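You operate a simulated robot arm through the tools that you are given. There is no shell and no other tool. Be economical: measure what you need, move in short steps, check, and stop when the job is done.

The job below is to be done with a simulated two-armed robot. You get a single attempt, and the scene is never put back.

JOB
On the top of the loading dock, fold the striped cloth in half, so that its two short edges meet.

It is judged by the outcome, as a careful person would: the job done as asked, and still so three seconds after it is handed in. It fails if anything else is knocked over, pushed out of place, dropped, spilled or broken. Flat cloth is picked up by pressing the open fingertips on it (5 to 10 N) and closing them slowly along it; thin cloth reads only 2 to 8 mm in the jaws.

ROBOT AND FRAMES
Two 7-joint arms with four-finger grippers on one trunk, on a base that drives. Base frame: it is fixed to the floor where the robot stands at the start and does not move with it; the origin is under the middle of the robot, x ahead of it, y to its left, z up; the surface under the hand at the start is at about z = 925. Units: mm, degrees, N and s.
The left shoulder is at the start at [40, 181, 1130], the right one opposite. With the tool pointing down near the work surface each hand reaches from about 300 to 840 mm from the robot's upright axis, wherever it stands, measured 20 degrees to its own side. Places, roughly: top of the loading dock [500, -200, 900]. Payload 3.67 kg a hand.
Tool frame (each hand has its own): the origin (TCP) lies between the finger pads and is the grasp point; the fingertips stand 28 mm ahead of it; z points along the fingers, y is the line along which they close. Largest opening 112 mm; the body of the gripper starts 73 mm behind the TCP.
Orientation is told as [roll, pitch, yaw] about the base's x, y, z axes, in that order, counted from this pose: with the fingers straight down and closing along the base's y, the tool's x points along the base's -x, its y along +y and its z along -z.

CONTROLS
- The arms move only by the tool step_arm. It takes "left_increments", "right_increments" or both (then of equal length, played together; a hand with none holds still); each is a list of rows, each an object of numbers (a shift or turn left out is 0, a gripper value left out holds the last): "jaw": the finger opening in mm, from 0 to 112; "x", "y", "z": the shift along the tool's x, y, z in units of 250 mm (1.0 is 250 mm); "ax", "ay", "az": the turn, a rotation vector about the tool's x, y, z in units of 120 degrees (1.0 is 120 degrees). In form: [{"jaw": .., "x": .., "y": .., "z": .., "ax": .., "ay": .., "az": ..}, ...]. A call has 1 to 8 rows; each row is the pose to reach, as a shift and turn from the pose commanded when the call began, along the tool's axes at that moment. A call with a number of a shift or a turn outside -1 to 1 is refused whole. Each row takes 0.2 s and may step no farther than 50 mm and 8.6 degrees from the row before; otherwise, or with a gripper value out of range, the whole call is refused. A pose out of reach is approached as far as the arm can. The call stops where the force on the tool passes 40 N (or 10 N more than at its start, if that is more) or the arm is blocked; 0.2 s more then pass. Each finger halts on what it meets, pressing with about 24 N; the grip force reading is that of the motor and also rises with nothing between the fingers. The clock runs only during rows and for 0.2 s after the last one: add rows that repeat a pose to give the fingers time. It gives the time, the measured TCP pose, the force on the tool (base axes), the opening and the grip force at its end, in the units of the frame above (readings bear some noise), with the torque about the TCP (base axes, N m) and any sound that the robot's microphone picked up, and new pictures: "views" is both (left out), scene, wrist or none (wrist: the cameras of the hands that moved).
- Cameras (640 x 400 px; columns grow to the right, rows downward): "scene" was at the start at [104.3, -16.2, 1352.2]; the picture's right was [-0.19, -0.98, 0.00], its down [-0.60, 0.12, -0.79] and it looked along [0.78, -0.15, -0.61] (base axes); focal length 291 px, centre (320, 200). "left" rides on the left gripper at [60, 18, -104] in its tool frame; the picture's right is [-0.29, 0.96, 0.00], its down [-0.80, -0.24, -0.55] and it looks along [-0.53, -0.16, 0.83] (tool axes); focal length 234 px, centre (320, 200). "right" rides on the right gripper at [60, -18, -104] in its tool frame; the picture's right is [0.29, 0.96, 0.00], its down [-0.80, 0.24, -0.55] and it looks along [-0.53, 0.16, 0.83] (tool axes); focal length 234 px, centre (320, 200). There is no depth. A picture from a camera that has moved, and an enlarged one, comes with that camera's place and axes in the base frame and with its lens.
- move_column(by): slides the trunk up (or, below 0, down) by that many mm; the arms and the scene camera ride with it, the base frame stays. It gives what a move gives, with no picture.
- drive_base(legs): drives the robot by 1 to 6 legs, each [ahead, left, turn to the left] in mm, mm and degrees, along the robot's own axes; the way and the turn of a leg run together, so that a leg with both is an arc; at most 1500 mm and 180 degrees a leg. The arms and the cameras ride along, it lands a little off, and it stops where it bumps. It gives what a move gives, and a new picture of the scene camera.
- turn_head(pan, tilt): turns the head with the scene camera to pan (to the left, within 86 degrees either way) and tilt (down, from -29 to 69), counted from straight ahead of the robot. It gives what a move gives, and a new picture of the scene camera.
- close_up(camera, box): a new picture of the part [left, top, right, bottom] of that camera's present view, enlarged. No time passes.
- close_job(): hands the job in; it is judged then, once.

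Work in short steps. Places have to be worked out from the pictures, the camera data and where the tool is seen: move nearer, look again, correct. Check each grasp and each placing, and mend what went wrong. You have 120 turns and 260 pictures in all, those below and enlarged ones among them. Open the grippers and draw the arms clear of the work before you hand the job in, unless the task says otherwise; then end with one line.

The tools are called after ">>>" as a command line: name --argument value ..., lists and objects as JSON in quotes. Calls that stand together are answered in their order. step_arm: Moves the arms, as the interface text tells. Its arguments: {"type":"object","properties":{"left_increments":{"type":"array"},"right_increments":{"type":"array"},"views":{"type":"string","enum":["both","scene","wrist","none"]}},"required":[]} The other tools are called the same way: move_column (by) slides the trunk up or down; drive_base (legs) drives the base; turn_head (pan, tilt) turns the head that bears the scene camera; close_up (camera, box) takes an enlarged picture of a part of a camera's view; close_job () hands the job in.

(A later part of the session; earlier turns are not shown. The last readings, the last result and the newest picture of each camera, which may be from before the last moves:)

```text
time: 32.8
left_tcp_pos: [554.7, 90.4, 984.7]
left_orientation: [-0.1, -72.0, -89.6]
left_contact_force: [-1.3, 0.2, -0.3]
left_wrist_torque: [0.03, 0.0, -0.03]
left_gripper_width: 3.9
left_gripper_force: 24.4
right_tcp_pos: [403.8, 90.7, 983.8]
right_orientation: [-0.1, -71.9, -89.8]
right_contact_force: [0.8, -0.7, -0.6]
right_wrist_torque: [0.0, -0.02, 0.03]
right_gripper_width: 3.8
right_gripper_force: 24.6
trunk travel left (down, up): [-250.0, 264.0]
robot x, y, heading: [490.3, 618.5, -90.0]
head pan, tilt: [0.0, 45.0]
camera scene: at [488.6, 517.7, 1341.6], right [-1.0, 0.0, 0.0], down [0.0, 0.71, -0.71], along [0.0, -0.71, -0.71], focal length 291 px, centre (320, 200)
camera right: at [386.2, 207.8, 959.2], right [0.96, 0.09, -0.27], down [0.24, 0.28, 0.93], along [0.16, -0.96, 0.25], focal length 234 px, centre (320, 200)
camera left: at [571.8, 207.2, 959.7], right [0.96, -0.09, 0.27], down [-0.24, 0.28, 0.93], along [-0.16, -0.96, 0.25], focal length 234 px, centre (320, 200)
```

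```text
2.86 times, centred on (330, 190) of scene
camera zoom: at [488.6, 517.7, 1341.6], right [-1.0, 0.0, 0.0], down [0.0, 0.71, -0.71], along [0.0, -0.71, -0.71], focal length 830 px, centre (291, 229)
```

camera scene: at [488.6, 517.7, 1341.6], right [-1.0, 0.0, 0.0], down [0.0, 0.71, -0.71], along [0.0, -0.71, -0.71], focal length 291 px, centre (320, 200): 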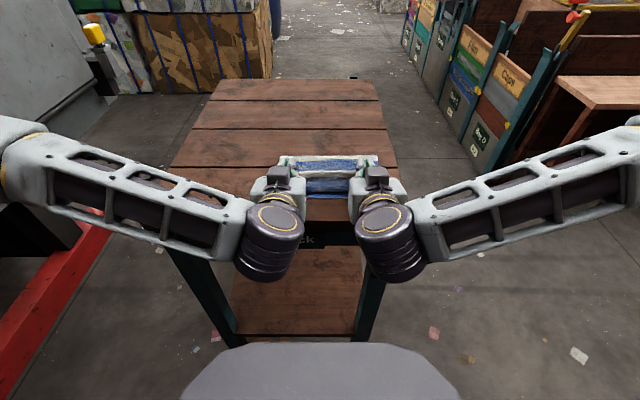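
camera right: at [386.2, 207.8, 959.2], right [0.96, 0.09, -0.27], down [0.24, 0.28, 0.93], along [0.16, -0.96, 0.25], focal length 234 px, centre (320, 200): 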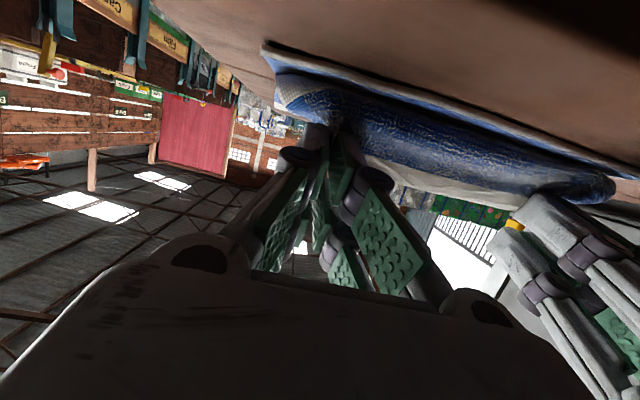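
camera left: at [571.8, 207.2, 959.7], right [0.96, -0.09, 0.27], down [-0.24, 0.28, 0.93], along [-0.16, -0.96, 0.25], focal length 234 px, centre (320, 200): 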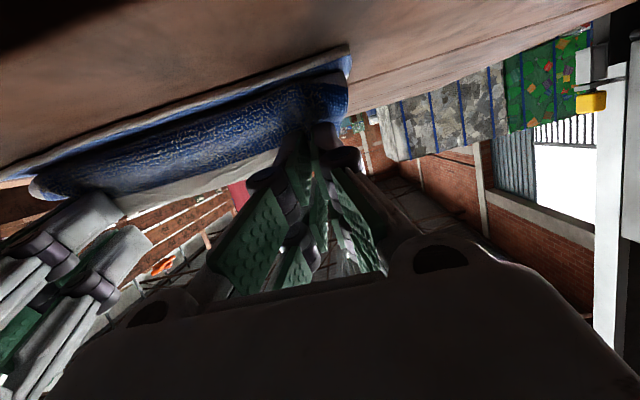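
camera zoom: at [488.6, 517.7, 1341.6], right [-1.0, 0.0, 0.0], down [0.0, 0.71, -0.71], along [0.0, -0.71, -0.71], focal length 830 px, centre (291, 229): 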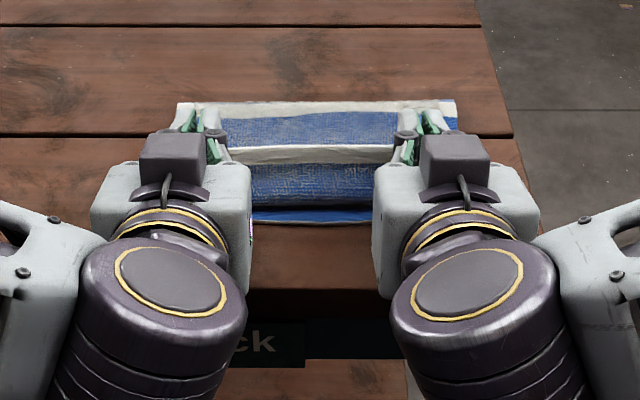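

The near edge is at y≈96 and the held hem is right above it. I lower until it touches.

>>> step_arm --left_increments '[{"x": 0.03, "z": 0.01}, {"x": 0.05, "z": 0.016}, {"x": 0.065, "z": 0.021}, {"x": 0.065, "z": 0.021}]' --right_increments '[{"x": 0.03, "z": 0.01}, {"x": 0.05, "z": 0.016}, {"x": 0.065, "z": 0.021}, {"x": 0.065, "z": 0.021}]' --views "wrist"

>>> close_up --camera "scene" --box '[220, 120, 440, 260]'

```text
time: 33.8
left_tcp_pos: [555.0, 90.7, 968.0]
left_orientation: [-0.2, -72.0, -89.6]
left_contact_force: [-2.5, -1.3, 4.7]
left_wrist_torque: [-0.05, 0.1, 0.01]
left_gripper_width: 4.0
left_gripper_force: 23.9
right_tcp_pos: [403.6, 88.8, 968.3]
right_orientation: [0.1, -72.0, -89.8]
right_contact_force: [1.3, -0.6, 1.5]
right_wrist_torque: [-0.01, -0.03, 0.06]
right_gripper_width: 3.8
right_gripper_force: 24.0
trunk travel left (down, up): [-250.0, 264.0]
robot x, y, heading: [490.1, 619.3, -89.9]
head pan, tilt: [0.0, 45.0]
camera right: at [385.7, 207.8, 943.6], right [0.96, 0.09, -0.27], down [0.24, 0.28, 0.93], along [0.16, -0.95, 0.25], focal length 234 px, centre (320, 200)
camera left: at [572.1, 207.5, 943.2], right [0.96, -0.08, 0.27], down [-0.24, 0.28, 0.93], along [-0.16, -0.96, 0.25], focal length 234 px, centre (320, 200)
```

right: 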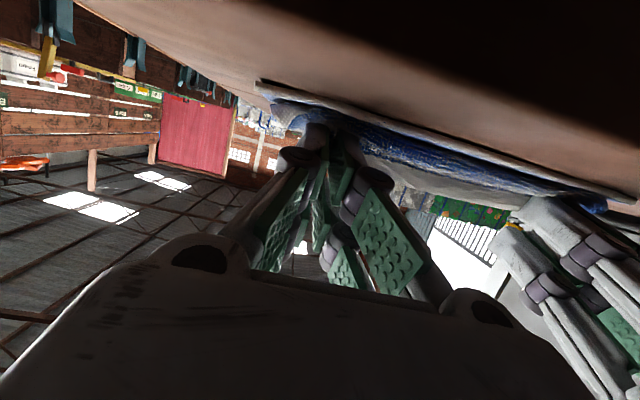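
left: 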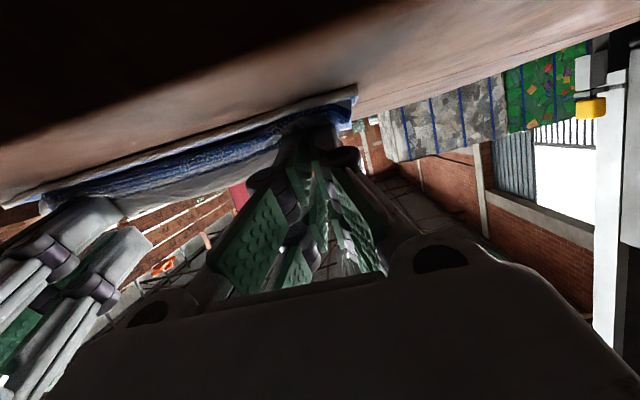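

```text
2.86 times, centred on (330, 190) of scene
camera zoom: at [488.8, 518.6, 1341.7], right [-1.0, 0.0, 0.0], down [0.0, 0.71, -0.71], along [0.0, -0.71, -0.71], focal length 830 px, centre (291, 229)
```

zoom: 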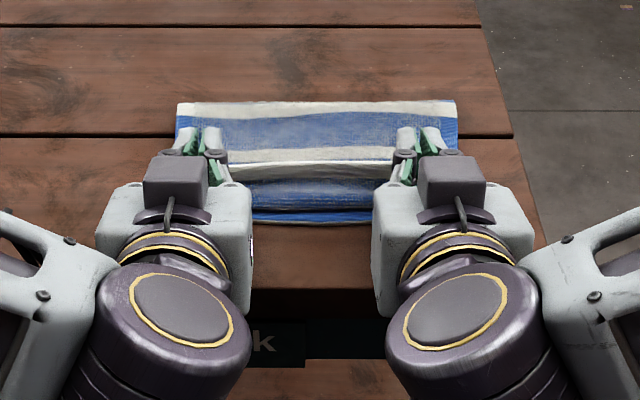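

Touchdown on both sides (5 N and 1.5 N). I open the jaws moderately, then retreat backward along the fingers.

>>> step_arm --left_increments '[{"jaw": 10}, {"jaw": 18}, {"jaw": 24}, {"jaw": 24}]' --right_increments '[{"jaw": 10}, {"jaw": 18}, {"jaw": 24}, {"jaw": 24}]' --views "none"

>>> close_up --camera "scene" --box '[220, 120, 440, 260]'

>>> close_up --camera "left" --box '[160, 50, 440, 250]'

```text
time: 34.8
left_tcp_pos: [555.7, 90.3, 967.0]
left_orientation: [0.0, -72.0, -89.5]
left_contact_force: [-1.1, 1.2, 1.9]
left_wrist_torque: [-0.06, 0.0, 0.0]
left_gripper_width: 22.8
left_gripper_force: 0.0
right_tcp_pos: [404.0, 88.9, 967.7]
right_orientation: [0.0, -72.0, -89.7]
right_contact_force: [0.6, -0.4, 2.0]
right_wrist_torque: [-0.05, -0.02, 0.04]
right_gripper_width: 22.7
right_gripper_force: 0.0
trunk travel left (down, up): [-250.0, 264.0]
robot x, y, heading: [489.6, 621.4, -89.7]
head pan, tilt: [0.0, 45.0]
```

```text
2.86 times, centred on (330, 190) of scene
camera zoom: at [489.0, 518.7, 1341.7], right [-1.0, 0.0, 0.0], down [0.0, 0.71, -0.71], along [0.0, -0.71, -0.71], focal length 830 px, centre (291, 229)
```

zoom: 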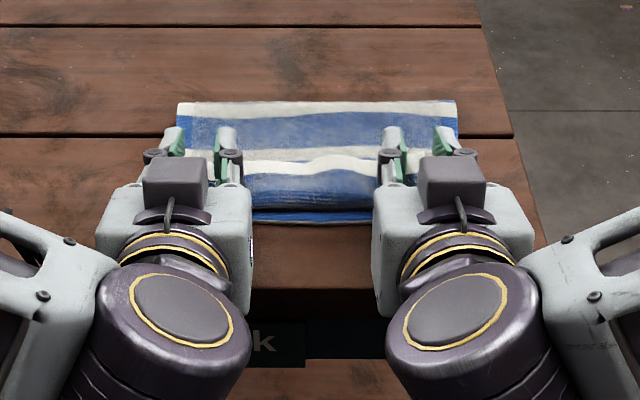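

```text
2.00 times, centred on (300, 150) of left
camera zoom: at [572.4, 207.8, 942.9], right [0.96, -0.08, 0.27], down [-0.24, 0.28, 0.93], along [-0.16, -0.96, 0.25], focal length 468 px, centre (360, 300)
```

zoom: 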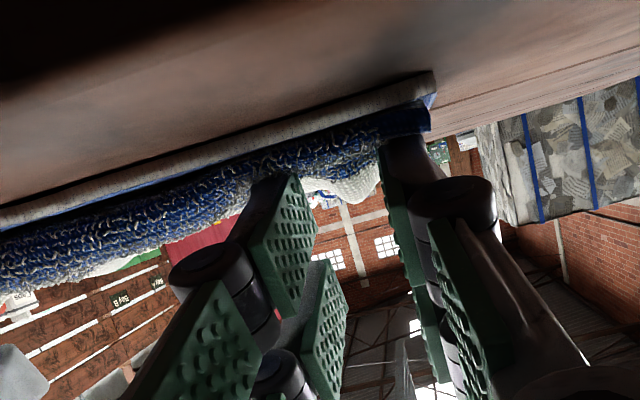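

Released; the hem seems curled back on top (white hem at y≈60, bulge out to y≈100). I lift the hands straight up and back to view it.

>>> step_arm --left_increments '[{"x": -0.1, "z": -0.03}, {"x": -0.2, "z": -0.065, "jaw": 40}, {"x": -0.3, "z": -0.1}, {"x": -0.4, "z": -0.2, "ay": 0.06}, {"x": -0.45, "z": -0.35, "ay": 0.12}]' --right_increments '[{"x": -0.1, "z": -0.03}, {"x": -0.2, "z": -0.065, "jaw": 40}, {"x": -0.3, "z": -0.1}, {"x": -0.4, "z": -0.2, "ay": 0.06}, {"x": -0.45, "z": -0.35, "ay": 0.12}]'

>>> close_up --camera "scene" --box '[220, 120, 440, 260]'

```text
time: 36.0
left_tcp_pos: [554.3, 139.4, 1102.8]
left_orientation: [0.0, -57.6, -89.7]
left_contact_force: [-0.8, -0.4, 0.4]
left_wrist_torque: [-0.02, 0.0, 0.01]
left_gripper_width: 39.9
left_gripper_force: 0.0
right_tcp_pos: [401.5, 139.9, 1103.0]
right_orientation: [0.0, -57.5, -89.8]
right_contact_force: [0.1, 0.2, -0.2]
right_wrist_torque: [-0.02, 0.05, -0.01]
right_gripper_width: 40.2
right_gripper_force: 0.0
trunk travel left (down, up): [-250.0, 264.0]
robot x, y, heading: [490.3, 619.9, -89.7]
head pan, tilt: [0.0, 45.0]
camera scene: at [488.6, 519.6, 1341.8], right [-1.0, 0.0, 0.0], down [0.0, 0.71, -0.71], along [0.0, -0.71, -0.71], focal length 291 px, centre (320, 200)
camera right: at [384.3, 260.7, 1109.1], right [0.96, 0.16, -0.24], down [0.24, 0.04, 0.97], along [0.16, -0.99, 0.0], focal length 234 px, centre (320, 200)
camera left: at [572.5, 259.1, 1108.4], right [0.96, -0.15, 0.24], down [-0.24, 0.04, 0.97], along [-0.16, -0.99, 0.0], focal length 234 px, centre (320, 200)
```

scene: 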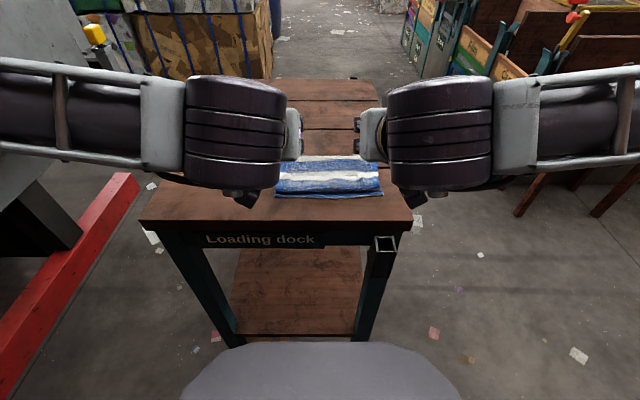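
right: 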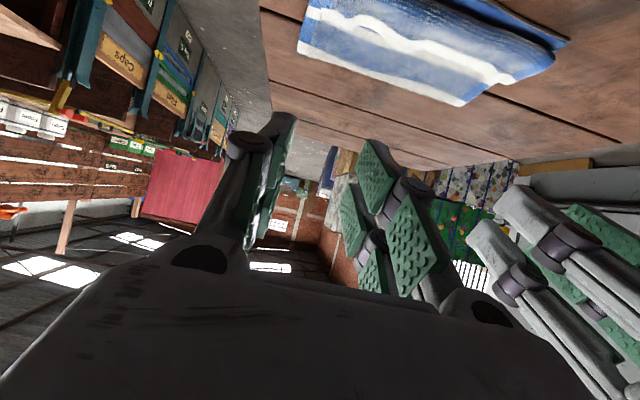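
left: 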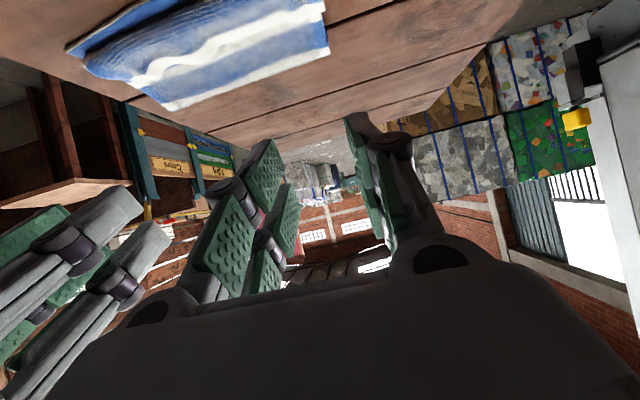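

```text
2.86 times, centred on (330, 190) of scene
camera zoom: at [488.6, 519.6, 1341.8], right [-1.0, 0.0, 0.0], down [0.0, 0.71, -0.71], along [0.0, -0.71, -0.71], focal length 830 px, centre (291, 229)
```

zoom: 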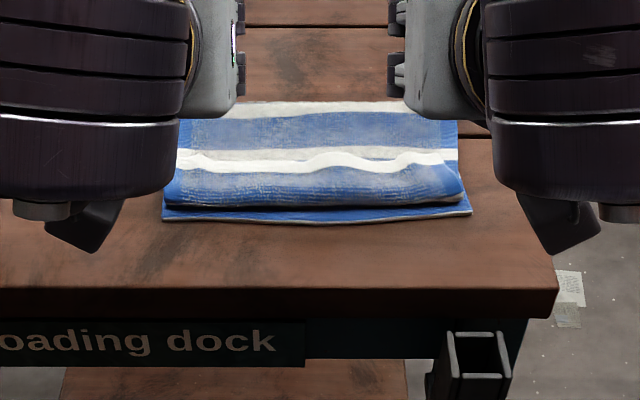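

The hem curled back about 40 mm because the cloth went slack, and the fold formed ~15 mm too near. I'll re-grasp the hem, lift it to re-form the fold, and lay it taut this time; first a closer look at the hem.

>>> close_up --camera "left" --box '[60, 0, 340, 120]'

>>> close_up --camera "scene" --box '[260, 140, 400, 220]'

```text
2.29 times, centred on (200, 60) of left
camera zoom: at [572.5, 259.1, 1108.4], right [0.96, -0.15, 0.24], down [-0.24, 0.04, 0.97], along [-0.16, -0.99, 0.0], focal length 535 px, centre (594, 520)
```

zoom: 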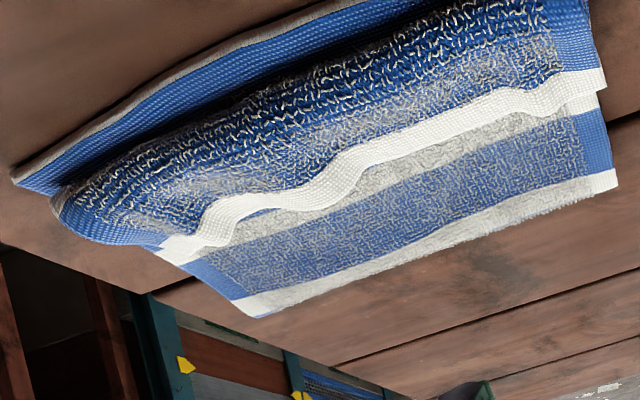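

```text
4.57 times, centred on (330, 180) of scene
camera zoom: at [488.6, 519.6, 1341.8], right [-1.0, 0.0, 0.0], down [0.0, 0.71, -0.71], along [0.0, -0.71, -0.71], focal length 1328 px, centre (274, 291)
```

zoom: 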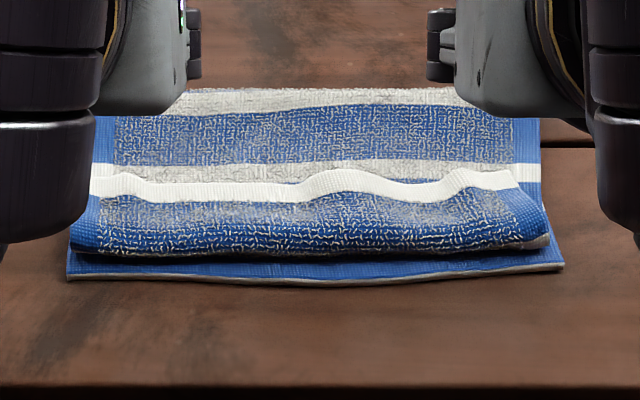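

The hem lies at y≈55, x 377–570, on top of the second stripe, with a ~36 mm flap. I position both hands above it, tilted 18° so that only the near prongs touch the flap.

>>> step_arm --left_increments '[{"jaw": 32, "x": 0.023, "y": -0.01, "z": 0.08, "ay": 0.055}, {"x": 0.046, "y": -0.018, "z": 0.16, "ay": 0.11}, {"x": 0.07, "y": -0.027, "z": 0.24, "ay": 0.165}, {"x": 0.092, "y": -0.036, "z": 0.32, "ay": 0.22}, {"x": 0.115, "y": -0.045, "z": 0.4, "ay": 0.275}, {"x": 0.137, "y": -0.053, "z": 0.478, "ay": 0.33}, {"x": 0.137, "y": -0.053, "z": 0.478, "ay": 0.33}]' --right_increments '[{"jaw": 32, "x": 0.023, "y": 0.002, "z": 0.08, "ay": 0.055}, {"x": 0.046, "y": 0.004, "z": 0.16, "ay": 0.11}, {"x": 0.07, "y": 0.006, "z": 0.24, "ay": 0.165}, {"x": 0.092, "y": 0.009, "z": 0.32, "ay": 0.22}, {"x": 0.115, "y": 0.012, "z": 0.4, "ay": 0.275}, {"x": 0.137, "y": 0.014, "z": 0.478, "ay": 0.33}, {"x": 0.137, "y": 0.014, "z": 0.478, "ay": 0.33}]'

```text
time: 37.6
left_tcp_pos: [542.9, 57.6, 1008.9]
left_orientation: [0.0, -18.0, -89.8]
left_contact_force: [-0.6, -0.1, 0.2]
left_wrist_torque: [-0.03, 0.03, -0.01]
left_gripper_width: 32.0
left_gripper_force: 0.1
right_tcp_pos: [407.1, 58.9, 1008.9]
right_orientation: [0.1, -17.9, -89.7]
right_contact_force: [-0.2, 1.0, -0.1]
right_wrist_torque: [-0.06, -0.01, 0.03]
right_gripper_width: 31.8
right_gripper_force: 0.1
trunk travel left (down, up): [-250.0, 264.0]
robot x, y, heading: [488.3, 619.0, -89.5]
head pan, tilt: [0.0, 45.0]
camera scene: at [488.9, 519.9, 1341.8], right [-1.0, 0.0, 0.0], down [0.0, 0.71, -0.71], along [0.0, -0.71, -0.71], focal length 291 px, centre (320, 200)
camera right: at [389.8, 147.5, 1090.5], right [0.96, 0.28, -0.09], down [0.24, -0.59, 0.77], along [0.16, -0.76, -0.63], focal length 234 px, centre (320, 200)
camera left: at [559.8, 145.5, 1089.7], right [0.96, -0.27, 0.09], down [-0.24, -0.59, 0.77], along [-0.16, -0.76, -0.63], focal length 234 px, centre (320, 200)
```

scene: 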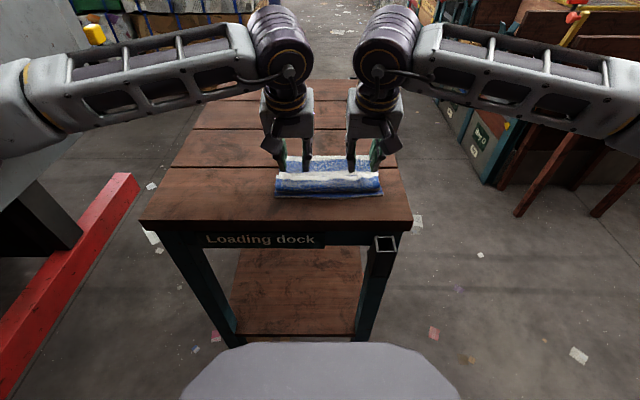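
right: 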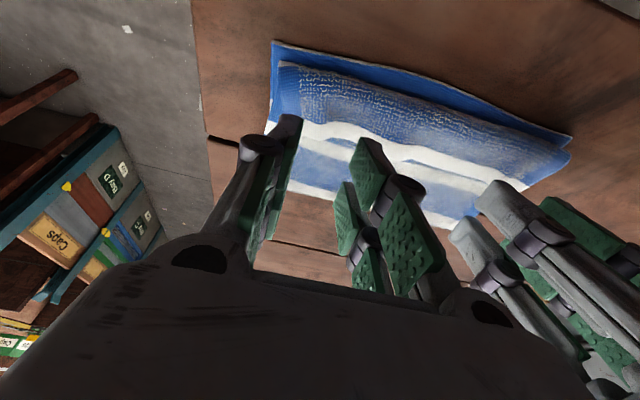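
left: 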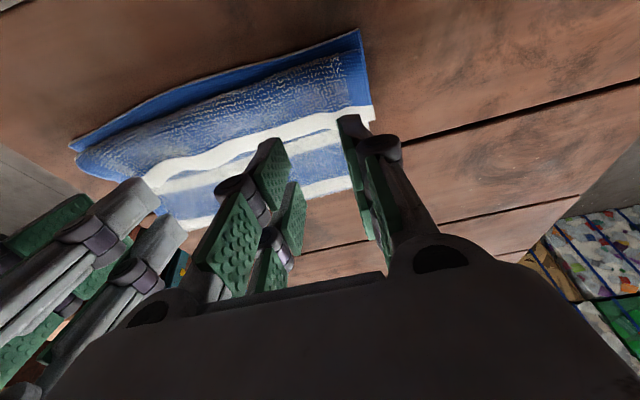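

The hem edge refines to y≈47. I shift slightly outward and forward and lower close to contact.

>>> step_arm --left_increments '[{"x": 0.002, "y": 0.032, "z": 0.06}, {"x": 0.002, "y": 0.032, "z": 0.109}, {"x": 0.002, "y": 0.032, "z": 0.109}]' --right_increments '[{"x": -0.002, "y": -0.028, "z": 0.06}, {"x": -0.002, "y": -0.028, "z": 0.11}, {"x": -0.002, "y": -0.028, "z": 0.11}]' --views "wrist"

>>> close_up --camera "scene" --box '[250, 130, 410, 210]'

```text
time: 38.4
left_tcp_pos: [550.1, 47.2, 983.0]
left_orientation: [0.0, -18.0, -89.7]
left_contact_force: [-0.4, -0.2, 0.6]
left_wrist_torque: [0.02, -0.02, -0.03]
left_gripper_width: 32.1
left_gripper_force: 0.1
right_tcp_pos: [400.2, 49.2, 983.6]
right_orientation: [0.0, -17.9, -89.8]
right_contact_force: [-0.1, 0.2, -0.3]
right_wrist_torque: [-0.01, 0.02, -0.01]
right_gripper_width: 31.8
right_gripper_force: 0.1
trunk travel left (down, up): [-250.0, 264.0]
robot x, y, heading: [490.1, 620.7, -90.0]
head pan, tilt: [0.0, 45.0]
camera right: at [382.5, 137.3, 1063.9], right [0.96, 0.28, -0.09], down [0.24, -0.59, 0.77], along [0.16, -0.76, -0.63], focal length 234 px, centre (320, 200)
camera left: at [567.6, 136.4, 1064.2], right [0.96, -0.27, 0.09], down [-0.24, -0.59, 0.77], along [-0.16, -0.76, -0.63], focal length 234 px, centre (320, 200)
```

right: 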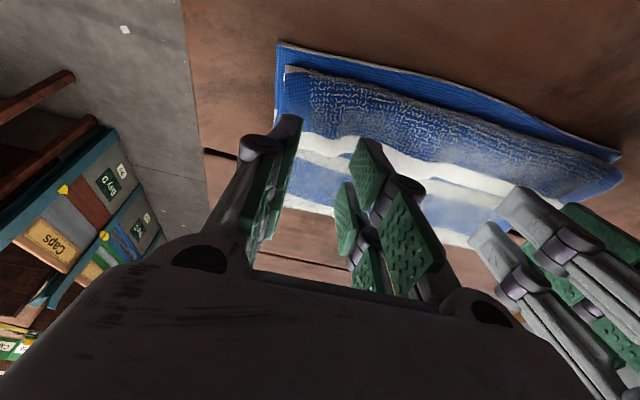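
left: 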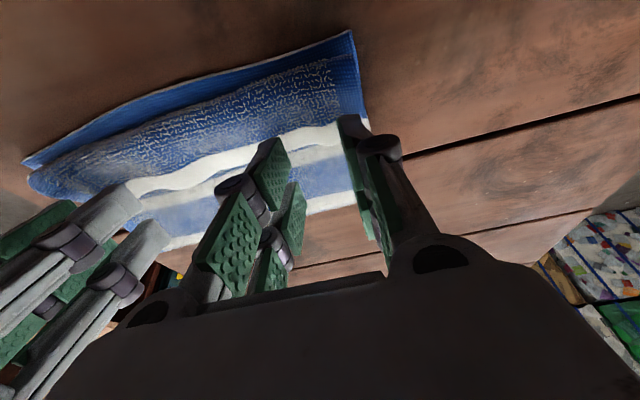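

```text
4.00 times, centred on (330, 170) of scene
camera zoom: at [488.9, 518.3, 1341.7], right [-1.0, 0.0, 0.0], down [0.0, 0.71, -0.71], along [0.0, -0.71, -0.71], focal length 1162 px, centre (280, 320)
```

zoom: 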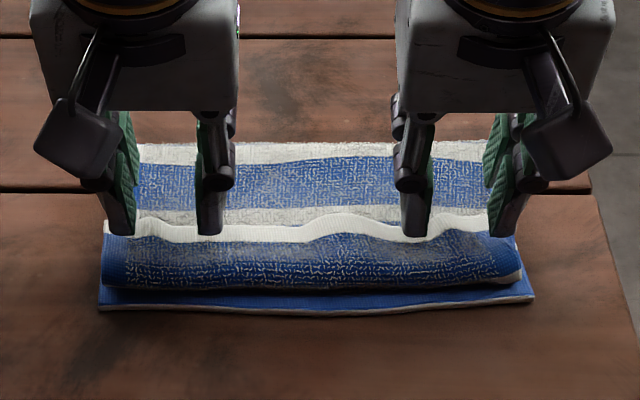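

The near prong tips line up with the white hem on both sides. I lower gently to press.

>>> step_arm --left_increments '[{"x": -0.005, "z": 0.015}, {"x": -0.009, "z": 0.028}, {"x": -0.009, "z": 0.028}]' --right_increments '[{"x": -0.005, "z": 0.015}, {"x": -0.009, "z": 0.028}, {"x": -0.009, "z": 0.028}]' --views "none"

```text
time: 39.2
left_tcp_pos: [549.0, 44.4, 978.0]
left_orientation: [-0.1, -18.0, -89.8]
left_contact_force: [0.2, -0.7, -0.5]
left_wrist_torque: [0.0, 0.03, 0.02]
left_gripper_width: 31.9
left_gripper_force: 0.1
right_tcp_pos: [399.2, 43.7, 976.4]
right_orientation: [0.0, -18.0, -89.8]
right_contact_force: [-0.2, -0.1, -0.3]
right_wrist_torque: [-0.03, 0.0, -0.02]
right_gripper_width: 31.9
right_gripper_force: 0.0
trunk travel left (down, up): [-250.0, 264.0]
robot x, y, heading: [491.3, 618.5, -89.8]
head pan, tilt: [0.0, 45.0]
```

No contact yet at z≈977. I go down straight another 5 mm, restoring y to 48.

>>> step_arm --left_increments '[{"x": 0.021, "z": 0.008}, {"x": 0.022, "z": 0.018}, {"x": 0.022, "z": 0.018}]' --right_increments '[{"x": 0.021, "z": 0.005}, {"x": 0.022, "z": 0.012}, {"x": 0.022, "z": 0.012}]' --views "none"

```text
time: 40.0
left_tcp_pos: [550.0, 47.4, 971.6]
left_orientation: [0.0, -18.0, -89.6]
left_contact_force: [0.7, 0.1, 0.4]
left_wrist_torque: [-0.01, -0.01, 0.01]
left_gripper_width: 32.2
left_gripper_force: 0.1
right_tcp_pos: [400.4, 48.1, 972.3]
right_orientation: [-0.1, -18.0, -89.7]
right_contact_force: [-0.1, 0.4, 0.1]
right_wrist_torque: [-0.01, -0.01, 0.0]
right_gripper_width: 32.4
right_gripper_force: 0.1
trunk travel left (down, up): [-250.0, 264.0]
robot x, y, heading: [488.2, 618.2, -89.9]
head pan, tilt: [0.0, 45.0]
```

>>> step_arm --left_increments '[{"x": 0.003, "z": 0.008}, {"x": 0.005, "z": 0.015}, {"x": 0.005, "z": 0.015}]' --right_increments '[{"x": 0.003, "z": 0.008}, {"x": 0.005, "z": 0.015}, {"x": 0.005, "z": 0.015}]' --views "none"

>>> close_up --camera "scene" --box '[250, 130, 410, 210]'

```text
time: 40.8
left_tcp_pos: [549.5, 48.2, 967.0]
left_orientation: [-0.1, -18.0, -89.7]
left_contact_force: [-1.7, 0.3, 4.4]
left_wrist_torque: [0.04, 0.02, -0.01]
left_gripper_width: 32.1
left_gripper_force: 0.1
right_tcp_pos: [400.7, 47.3, 967.0]
right_orientation: [-0.1, -18.0, -89.8]
right_contact_force: [-0.4, -0.6, 1.6]
right_wrist_torque: [0.0, -0.01, -0.03]
right_gripper_width: 31.9
right_gripper_force: 0.0
trunk travel left (down, up): [-250.0, 264.0]
robot x, y, heading: [492.5, 621.8, -89.7]
head pan, tilt: [0.0, 45.0]
```

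```text
4.00 times, centred on (330, 170) of scene
camera zoom: at [488.8, 518.6, 1341.7], right [-1.0, 0.0, 0.0], down [0.0, 0.71, -0.71], along [0.0, -0.71, -0.71], focal length 1162 px, centre (280, 320)
```

zoom: 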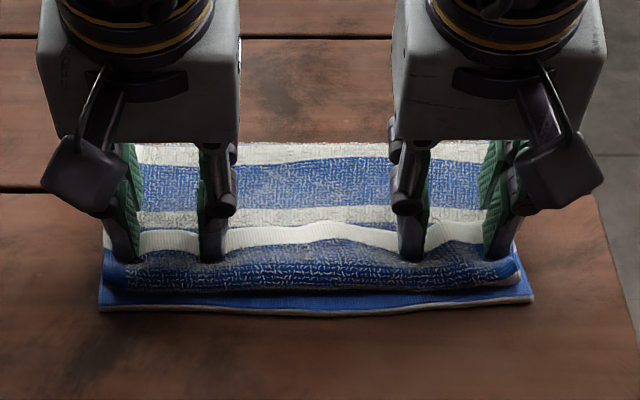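

Contact made with ~15 mm overlap at the hem. I press slightly more and close slowly.

>>> step_arm --left_increments '[{"x": 0.001, "z": 0.004}, {"x": 0.001, "z": 0.004, "jaw": 27}, {"x": 0.001, "z": 0.004, "jaw": 22}, {"x": 0.001, "z": 0.004, "jaw": 17}, {"x": 0.001, "z": 0.004, "jaw": 12}, {"x": 0.001, "z": 0.004, "jaw": 7}, {"x": 0.001, "z": 0.004, "jaw": 2}, {"x": 0.001, "z": 0.004, "jaw": 0}]' --right_increments '[{"x": 0.002, "z": 0.009}, {"x": 0.002, "z": 0.009, "jaw": 27}, {"x": 0.002, "z": 0.009, "jaw": 22}, {"x": 0.002, "z": 0.009, "jaw": 17}, {"x": 0.002, "z": 0.009, "jaw": 12}, {"x": 0.002, "z": 0.009, "jaw": 7}, {"x": 0.002, "z": 0.009, "jaw": 2}, {"x": 0.002, "z": 0.009, "jaw": 0}]' --views "wrist"

>>> close_up --camera "scene" --box '[250, 130, 410, 210]'

```text
time: 42.6
left_tcp_pos: [549.5, 47.8, 966.7]
left_orientation: [-0.1, -18.0, -89.8]
left_contact_force: [-5.9, 0.3, 4.6]
left_wrist_torque: [0.08, 0.19, 0.11]
left_gripper_width: 4.8
left_gripper_force: 24.3
right_tcp_pos: [400.7, 47.2, 966.6]
right_orientation: [0.0, -18.1, -89.7]
right_contact_force: [6.5, 0.6, 4.4]
right_wrist_torque: [0.03, -0.17, -0.03]
right_gripper_width: 5.1
right_gripper_force: 24.1
trunk travel left (down, up): [-250.0, 264.0]
robot x, y, heading: [489.6, 619.0, -90.0]
head pan, tilt: [0.0, 45.0]
camera right: at [383.3, 136.8, 1047.4], right [0.96, 0.28, -0.09], down [0.24, -0.59, 0.77], along [0.16, -0.76, -0.63], focal length 234 px, centre (320, 200)
camera left: at [567.1, 137.4, 1046.8], right [0.96, -0.27, 0.09], down [-0.24, -0.59, 0.77], along [-0.16, -0.76, -0.63], focal length 234 px, centre (320, 200)
```

right: 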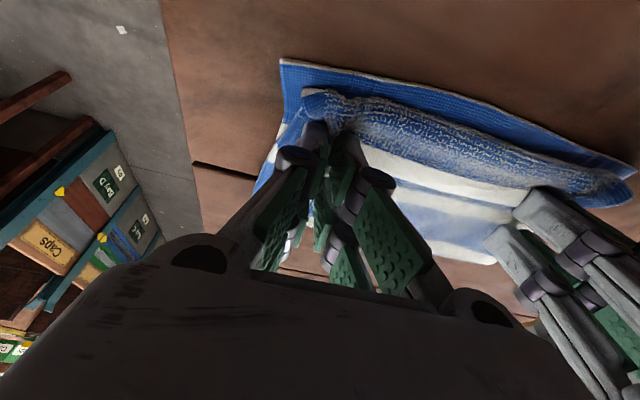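
left: 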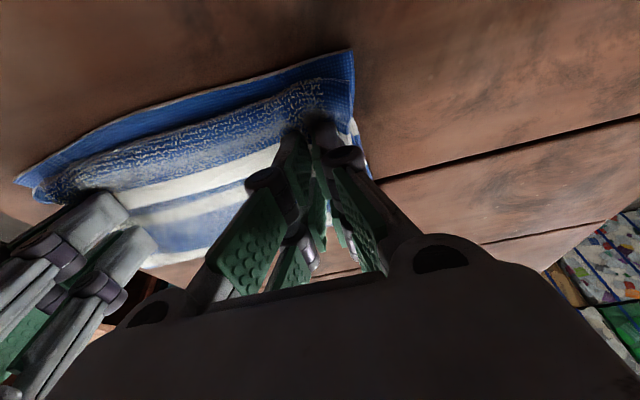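

```text
4.00 times, centred on (330, 170) of scene
camera zoom: at [488.9, 519.0, 1341.7], right [-1.0, 0.0, 0.0], down [0.0, 0.71, -0.71], along [0.0, -0.71, -0.71], focal length 1162 px, centre (280, 320)
```

zoom: 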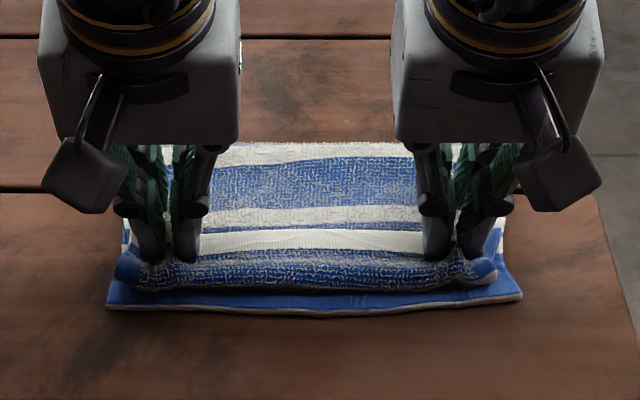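

Both grips read ~5 mm. I lift 45 mm to check that only the top hem comes along.

>>> step_arm --left_increments '[{"x": -0.02, "z": -0.07}, {"x": -0.045, "z": -0.13}, {"x": -0.07, "z": -0.165}, {"x": -0.07, "z": -0.165}]' --right_increments '[{"x": -0.02, "z": -0.07}, {"x": -0.045, "z": -0.13}, {"x": -0.07, "z": -0.165}, {"x": -0.07, "z": -0.165}]' --views "wrist"

>>> close_up --camera "scene" --box '[250, 130, 410, 210]'

```text
time: 43.6
left_tcp_pos: [550.8, 43.7, 1011.3]
left_orientation: [-0.1, -17.9, -89.8]
left_contact_force: [-7.7, -0.6, 0.4]
left_wrist_torque: [-0.03, 0.29, 0.11]
left_gripper_width: 4.5
left_gripper_force: 24.2
right_tcp_pos: [399.6, 42.3, 1011.8]
right_orientation: [0.1, -18.0, -89.8]
right_contact_force: [9.2, -0.1, -0.3]
right_wrist_torque: [0.02, -0.33, -0.03]
right_gripper_width: 5.0
right_gripper_force: 24.2
trunk travel left (down, up): [-250.0, 264.0]
robot x, y, heading: [490.5, 619.0, -90.1]
head pan, tilt: [0.0, 45.0]
camera right: at [382.6, 132.5, 1093.1], right [0.96, 0.28, -0.09], down [0.24, -0.59, 0.77], along [0.16, -0.76, -0.63], focal length 234 px, centre (320, 200)
camera left: at [567.7, 131.9, 1091.9], right [0.96, -0.27, 0.09], down [-0.24, -0.59, 0.77], along [-0.16, -0.76, -0.63], focal length 234 px, centre (320, 200)
```

right: 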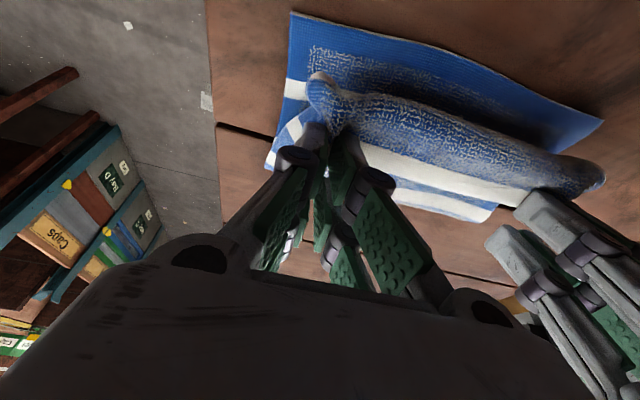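
left: 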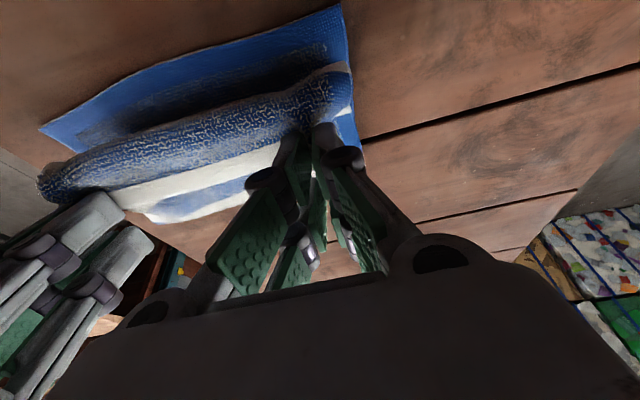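

```text
4.00 times, centred on (330, 170) of scene
camera zoom: at [488.9, 518.5, 1341.7], right [-1.0, 0.0, 0.0], down [0.0, 0.71, -0.71], along [0.0, -0.71, -0.71], focal length 1162 px, centre (280, 320)
```

zoom: 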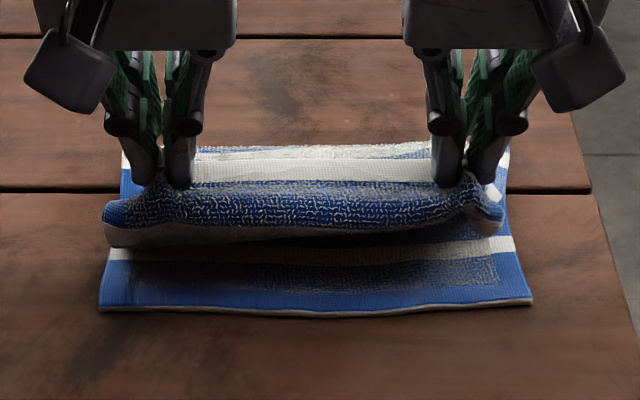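

Only the top hem came up and the bottom half is flat and in place. I now raise the hem to vertical above the true fold line (y≈−52), so the fold re-forms there.

>>> step_arm --left_increments '[{"x": -0.121, "y": -0.006, "z": -0.052, "ay": -0.035}, {"x": -0.242, "y": -0.01, "z": -0.104, "ay": -0.07}, {"x": -0.363, "y": -0.01, "z": -0.157, "ay": -0.105}, {"x": -0.484, "y": -0.01, "z": -0.209, "ay": -0.142}, {"x": -0.484, "y": -0.01, "z": -0.209, "ay": -0.142}]' --right_increments '[{"x": -0.121, "y": 0.006, "z": -0.052, "ay": -0.035}, {"x": -0.242, "y": 0.01, "z": -0.104, "ay": -0.07}, {"x": -0.363, "y": 0.01, "z": -0.157, "ay": -0.105}, {"x": -0.484, "y": 0.01, "z": -0.209, "ay": -0.142}, {"x": -0.484, "y": 0.01, "z": -0.209, "ay": -0.142}]'

>>> close_up --camera "scene" --box '[250, 110, 410, 210]'

```text
time: 44.8
left_tcp_pos: [546.6, -54.9, 1098.4]
left_orientation: [0.1, -35.2, -89.7]
left_contact_force: [0.0, -0.4, -0.7]
left_wrist_torque: [-0.01, -0.02, -0.01]
left_gripper_width: 4.3
left_gripper_force: 23.9
right_tcp_pos: [403.7, -57.2, 1098.1]
right_orientation: [-0.1, -35.2, -89.7]
right_contact_force: [1.1, 0.3, 0.2]
right_wrist_torque: [-0.05, 0.03, 0.0]
right_gripper_width: 4.5
right_gripper_force: 24.2
trunk travel left (down, up): [-250.0, 264.0]
robot x, y, heading: [489.9, 622.5, -89.9]
head pan, tilt: [0.0, 45.0]
camera scene: at [488.9, 518.5, 1341.7], right [-1.0, 0.0, 0.0], down [0.0, 0.71, -0.71], along [0.0, -0.71, -0.71], focal length 291 px, centre (320, 200)
camera right: at [386.4, 52.0, 1149.7], right [0.96, 0.24, -0.17], down [0.24, -0.33, 0.91], along [0.16, -0.91, -0.38], focal length 234 px, centre (320, 200)
camera left: at [563.7, 53.7, 1148.2], right [0.96, -0.23, 0.17], down [-0.24, -0.34, 0.91], along [-0.16, -0.91, -0.38], focal length 234 px, centre (320, 200)
```

scene: 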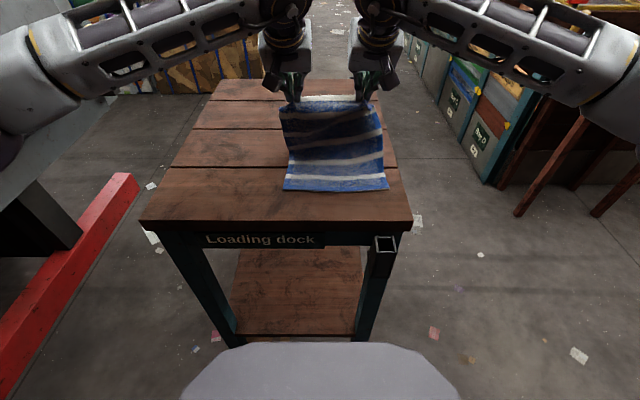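
right: 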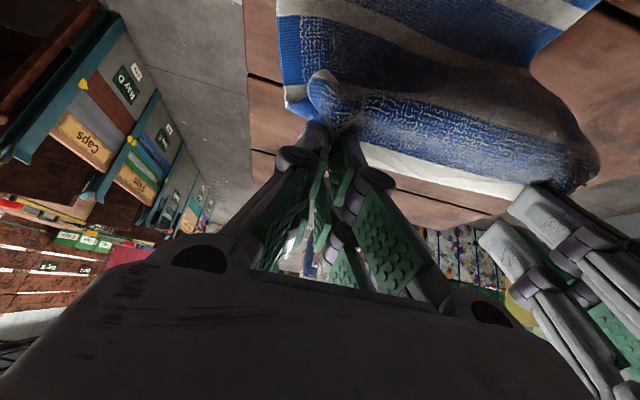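
left: 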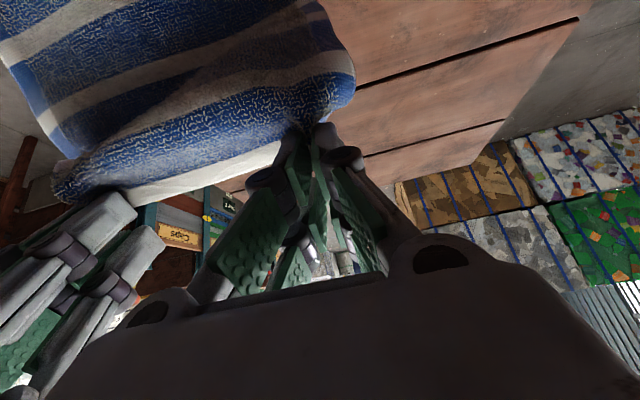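

```text
4.00 times, centred on (330, 160) of scene
camera zoom: at [488.9, 518.5, 1341.7], right [-1.0, 0.0, 0.0], down [0.0, 0.71, -0.71], along [0.0, -0.71, -0.71], focal length 1162 px, centre (280, 360)
```

zoom: 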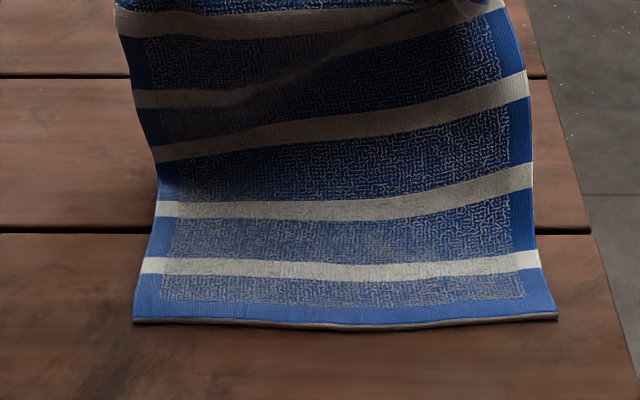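

The bottom half slid a bit (near edge now y≈79, x 346–564), so I re-target: fold line ≈ −69 and a hem shift of −20 mm in x. I now sweep along a nearly taut arc toward the near edge.

>>> step_arm --left_increments '[{"x": 0.079, "y": -0.028, "z": -0.041, "ay": -0.057}, {"x": 0.223, "y": -0.055, "z": -0.079, "ay": -0.107}, {"x": 0.326, "y": -0.07, "z": -0.078, "ay": -0.157}, {"x": 0.432, "y": -0.07, "z": -0.075, "ay": -0.207}, {"x": 0.582, "y": -0.07, "z": -0.028, "ay": -0.273}, {"x": 0.582, "y": -0.07, "z": -0.028, "ay": -0.273}]' --right_increments '[{"x": 0.079, "y": -0.036, "z": -0.041, "ay": -0.057}, {"x": 0.223, "y": -0.065, "z": -0.079, "ay": -0.107}, {"x": 0.326, "y": -0.086, "z": -0.078, "ay": -0.157}, {"x": 0.432, "y": -0.086, "z": -0.075, "ay": -0.207}, {"x": 0.582, "y": -0.086, "z": -0.028, "ay": -0.273}, {"x": 0.582, "y": -0.086, "z": -0.028, "ay": -0.273}]'

>>> close_up --camera "scene" --box '[240, 110, 420, 230]'

```text
time: 46.2
left_tcp_pos: [530.7, 68.1, 1019.3]
left_orientation: [-0.1, -67.7, -89.6]
left_contact_force: [-5.4, -0.2, 0.9]
left_wrist_torque: [-0.02, 0.21, -0.05]
left_gripper_width: 4.3
left_gripper_force: 24.1
right_tcp_pos: [383.9, 67.2, 1018.5]
right_orientation: [0.1, -67.8, -89.8]
right_contact_force: [5.3, 0.3, 0.1]
right_wrist_torque: [0.06, -0.17, 0.1]
right_gripper_width: 4.5
right_gripper_force: 24.1
trunk travel left (down, up): [-250.0, 264.0]
robot x, y, heading: [484.4, 621.3, -89.7]
head pan, tilt: [0.0, 45.0]
camera scene: at [489.0, 518.4, 1341.7], right [-1.0, 0.0, 0.0], down [0.0, 0.71, -0.71], along [0.0, -0.71, -0.71], focal length 291 px, centre (320, 200)
camera right: at [365.6, 187.0, 1003.4], right [0.96, 0.11, -0.27], down [0.24, 0.21, 0.95], along [0.16, -0.97, 0.18], focal length 234 px, centre (320, 200)
camera left: at [547.9, 186.9, 1002.8], right [0.96, -0.1, 0.27], down [-0.24, 0.21, 0.95], along [-0.16, -0.97, 0.18], focal length 234 px, centre (320, 200)
```

scene: 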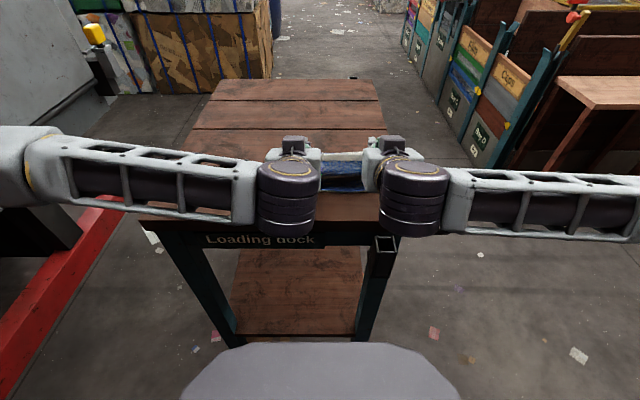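
right: 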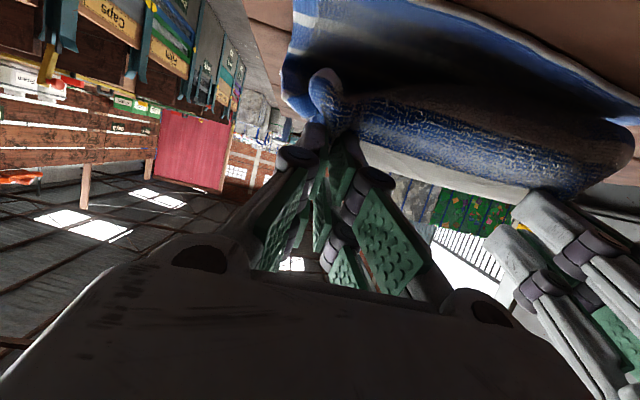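
left: 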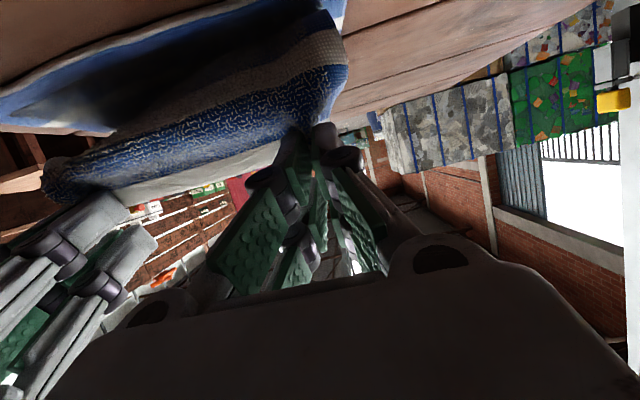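

```text
3.33 times, centred on (330, 170) of scene
camera zoom: at [489.0, 518.4, 1341.7], right [-1.0, 0.0, 0.0], down [0.0, 0.71, -0.71], along [0.0, -0.71, -0.71], focal length 969 px, centre (287, 300)
```

zoom: 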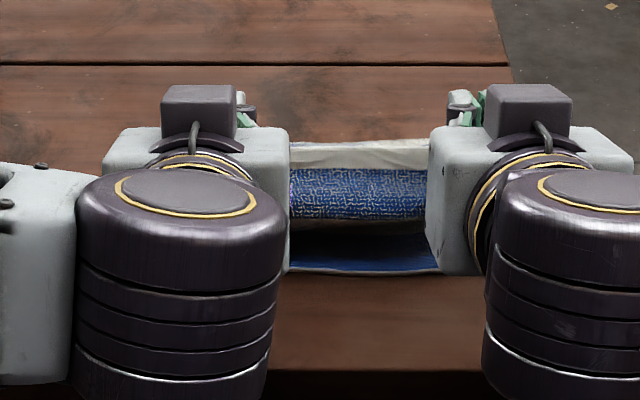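

Cloth still bulges slightly in front below the hem. I increase the tilt to ~84° and pull the hem down and back so it leaves the jaws downward and tight.

>>> step_arm --left_increments '[{"x": 0.047, "z": -0.012, "ay": -0.045}, {"x": 0.094, "z": -0.02, "ay": -0.09}, {"x": 0.14, "z": -0.025, "ay": -0.135}, {"x": 0.14, "z": -0.025, "ay": -0.135}]' --right_increments '[{"x": 0.047, "z": -0.012, "ay": -0.045}, {"x": 0.094, "z": -0.02, "ay": -0.09}, {"x": 0.14, "z": -0.025, "ay": -0.135}, {"x": 0.14, "z": -0.025, "ay": -0.135}]' --views "wrist"

>>> close_up --camera "scene" --box '[240, 110, 420, 230]'

```text
time: 46.9
left_tcp_pos: [531.8, 85.3, 988.8]
left_orientation: [-0.5, -77.1, -88.9]
left_contact_force: [10.4, 1.9, 9.2]
left_wrist_torque: [1.16, 0.34, -1.36]
left_gripper_width: 3.9
left_gripper_force: 23.8
right_tcp_pos: [457.5, 120.9, 964.6]
right_orientation: [36.8, -63.9, -120.9]
right_contact_force: [-9.5, 3.2, 12.4]
right_wrist_torque: [-0.88, -0.04, 0.92]
right_gripper_width: 4.0
right_gripper_force: 24.3
right hand out of reach, approached as far as the arm can: row 3
trunk travel left (down, up): [-250.0, 264.0]
robot x, y, heading: [488.7, 622.8, -89.6]
head pan, tilt: [0.0, 45.0]
stopped in row 3 (right hand): the force on the tool passed its limit at 66 N (the readings are from after the stop); the commanded pose is now the measured one
camera right: at [439.4, 238.2, 943.1], right [0.99, 0.16, -0.01], down [-0.03, 0.22, 0.97], along [0.15, -0.96, 0.23], focal length 234 px, centre (320, 200)
camera left: at [546.8, 199.7, 953.9], right [0.96, -0.06, 0.28], down [-0.24, 0.36, 0.9], along [-0.15, -0.93, 0.33], focal length 234 px, centre (320, 200)
```

right: 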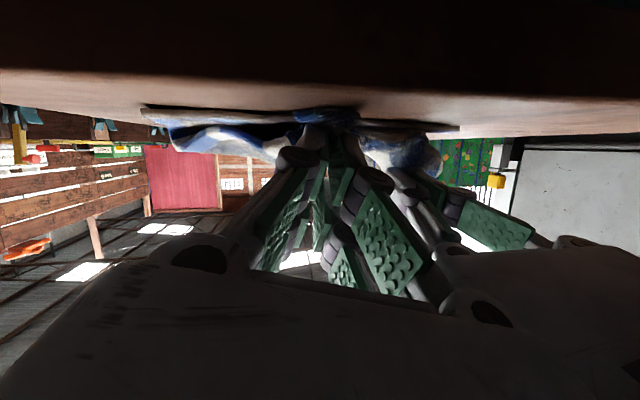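
left: 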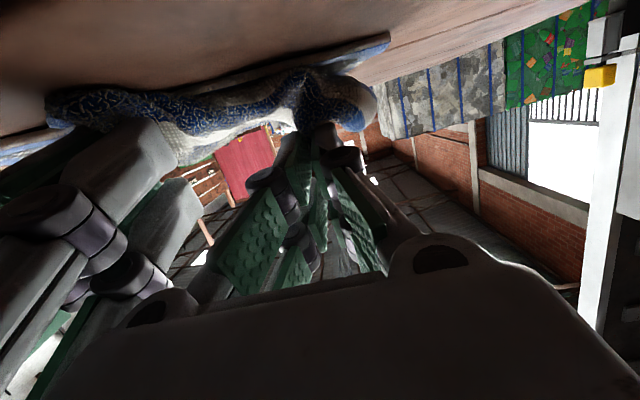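

```text
3.33 times, centred on (330, 170) of scene
camera zoom: at [488.3, 520.1, 1341.9], right [-1.0, 0.0, 0.0], down [0.0, 0.71, -0.71], along [0.0, -0.71, -0.71], focal length 969 px, centre (287, 300)
```

zoom: 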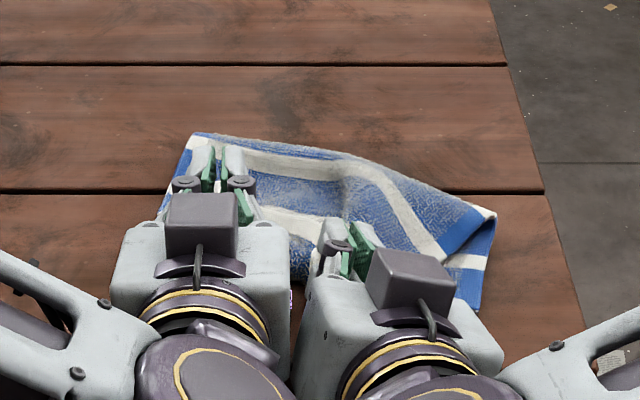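

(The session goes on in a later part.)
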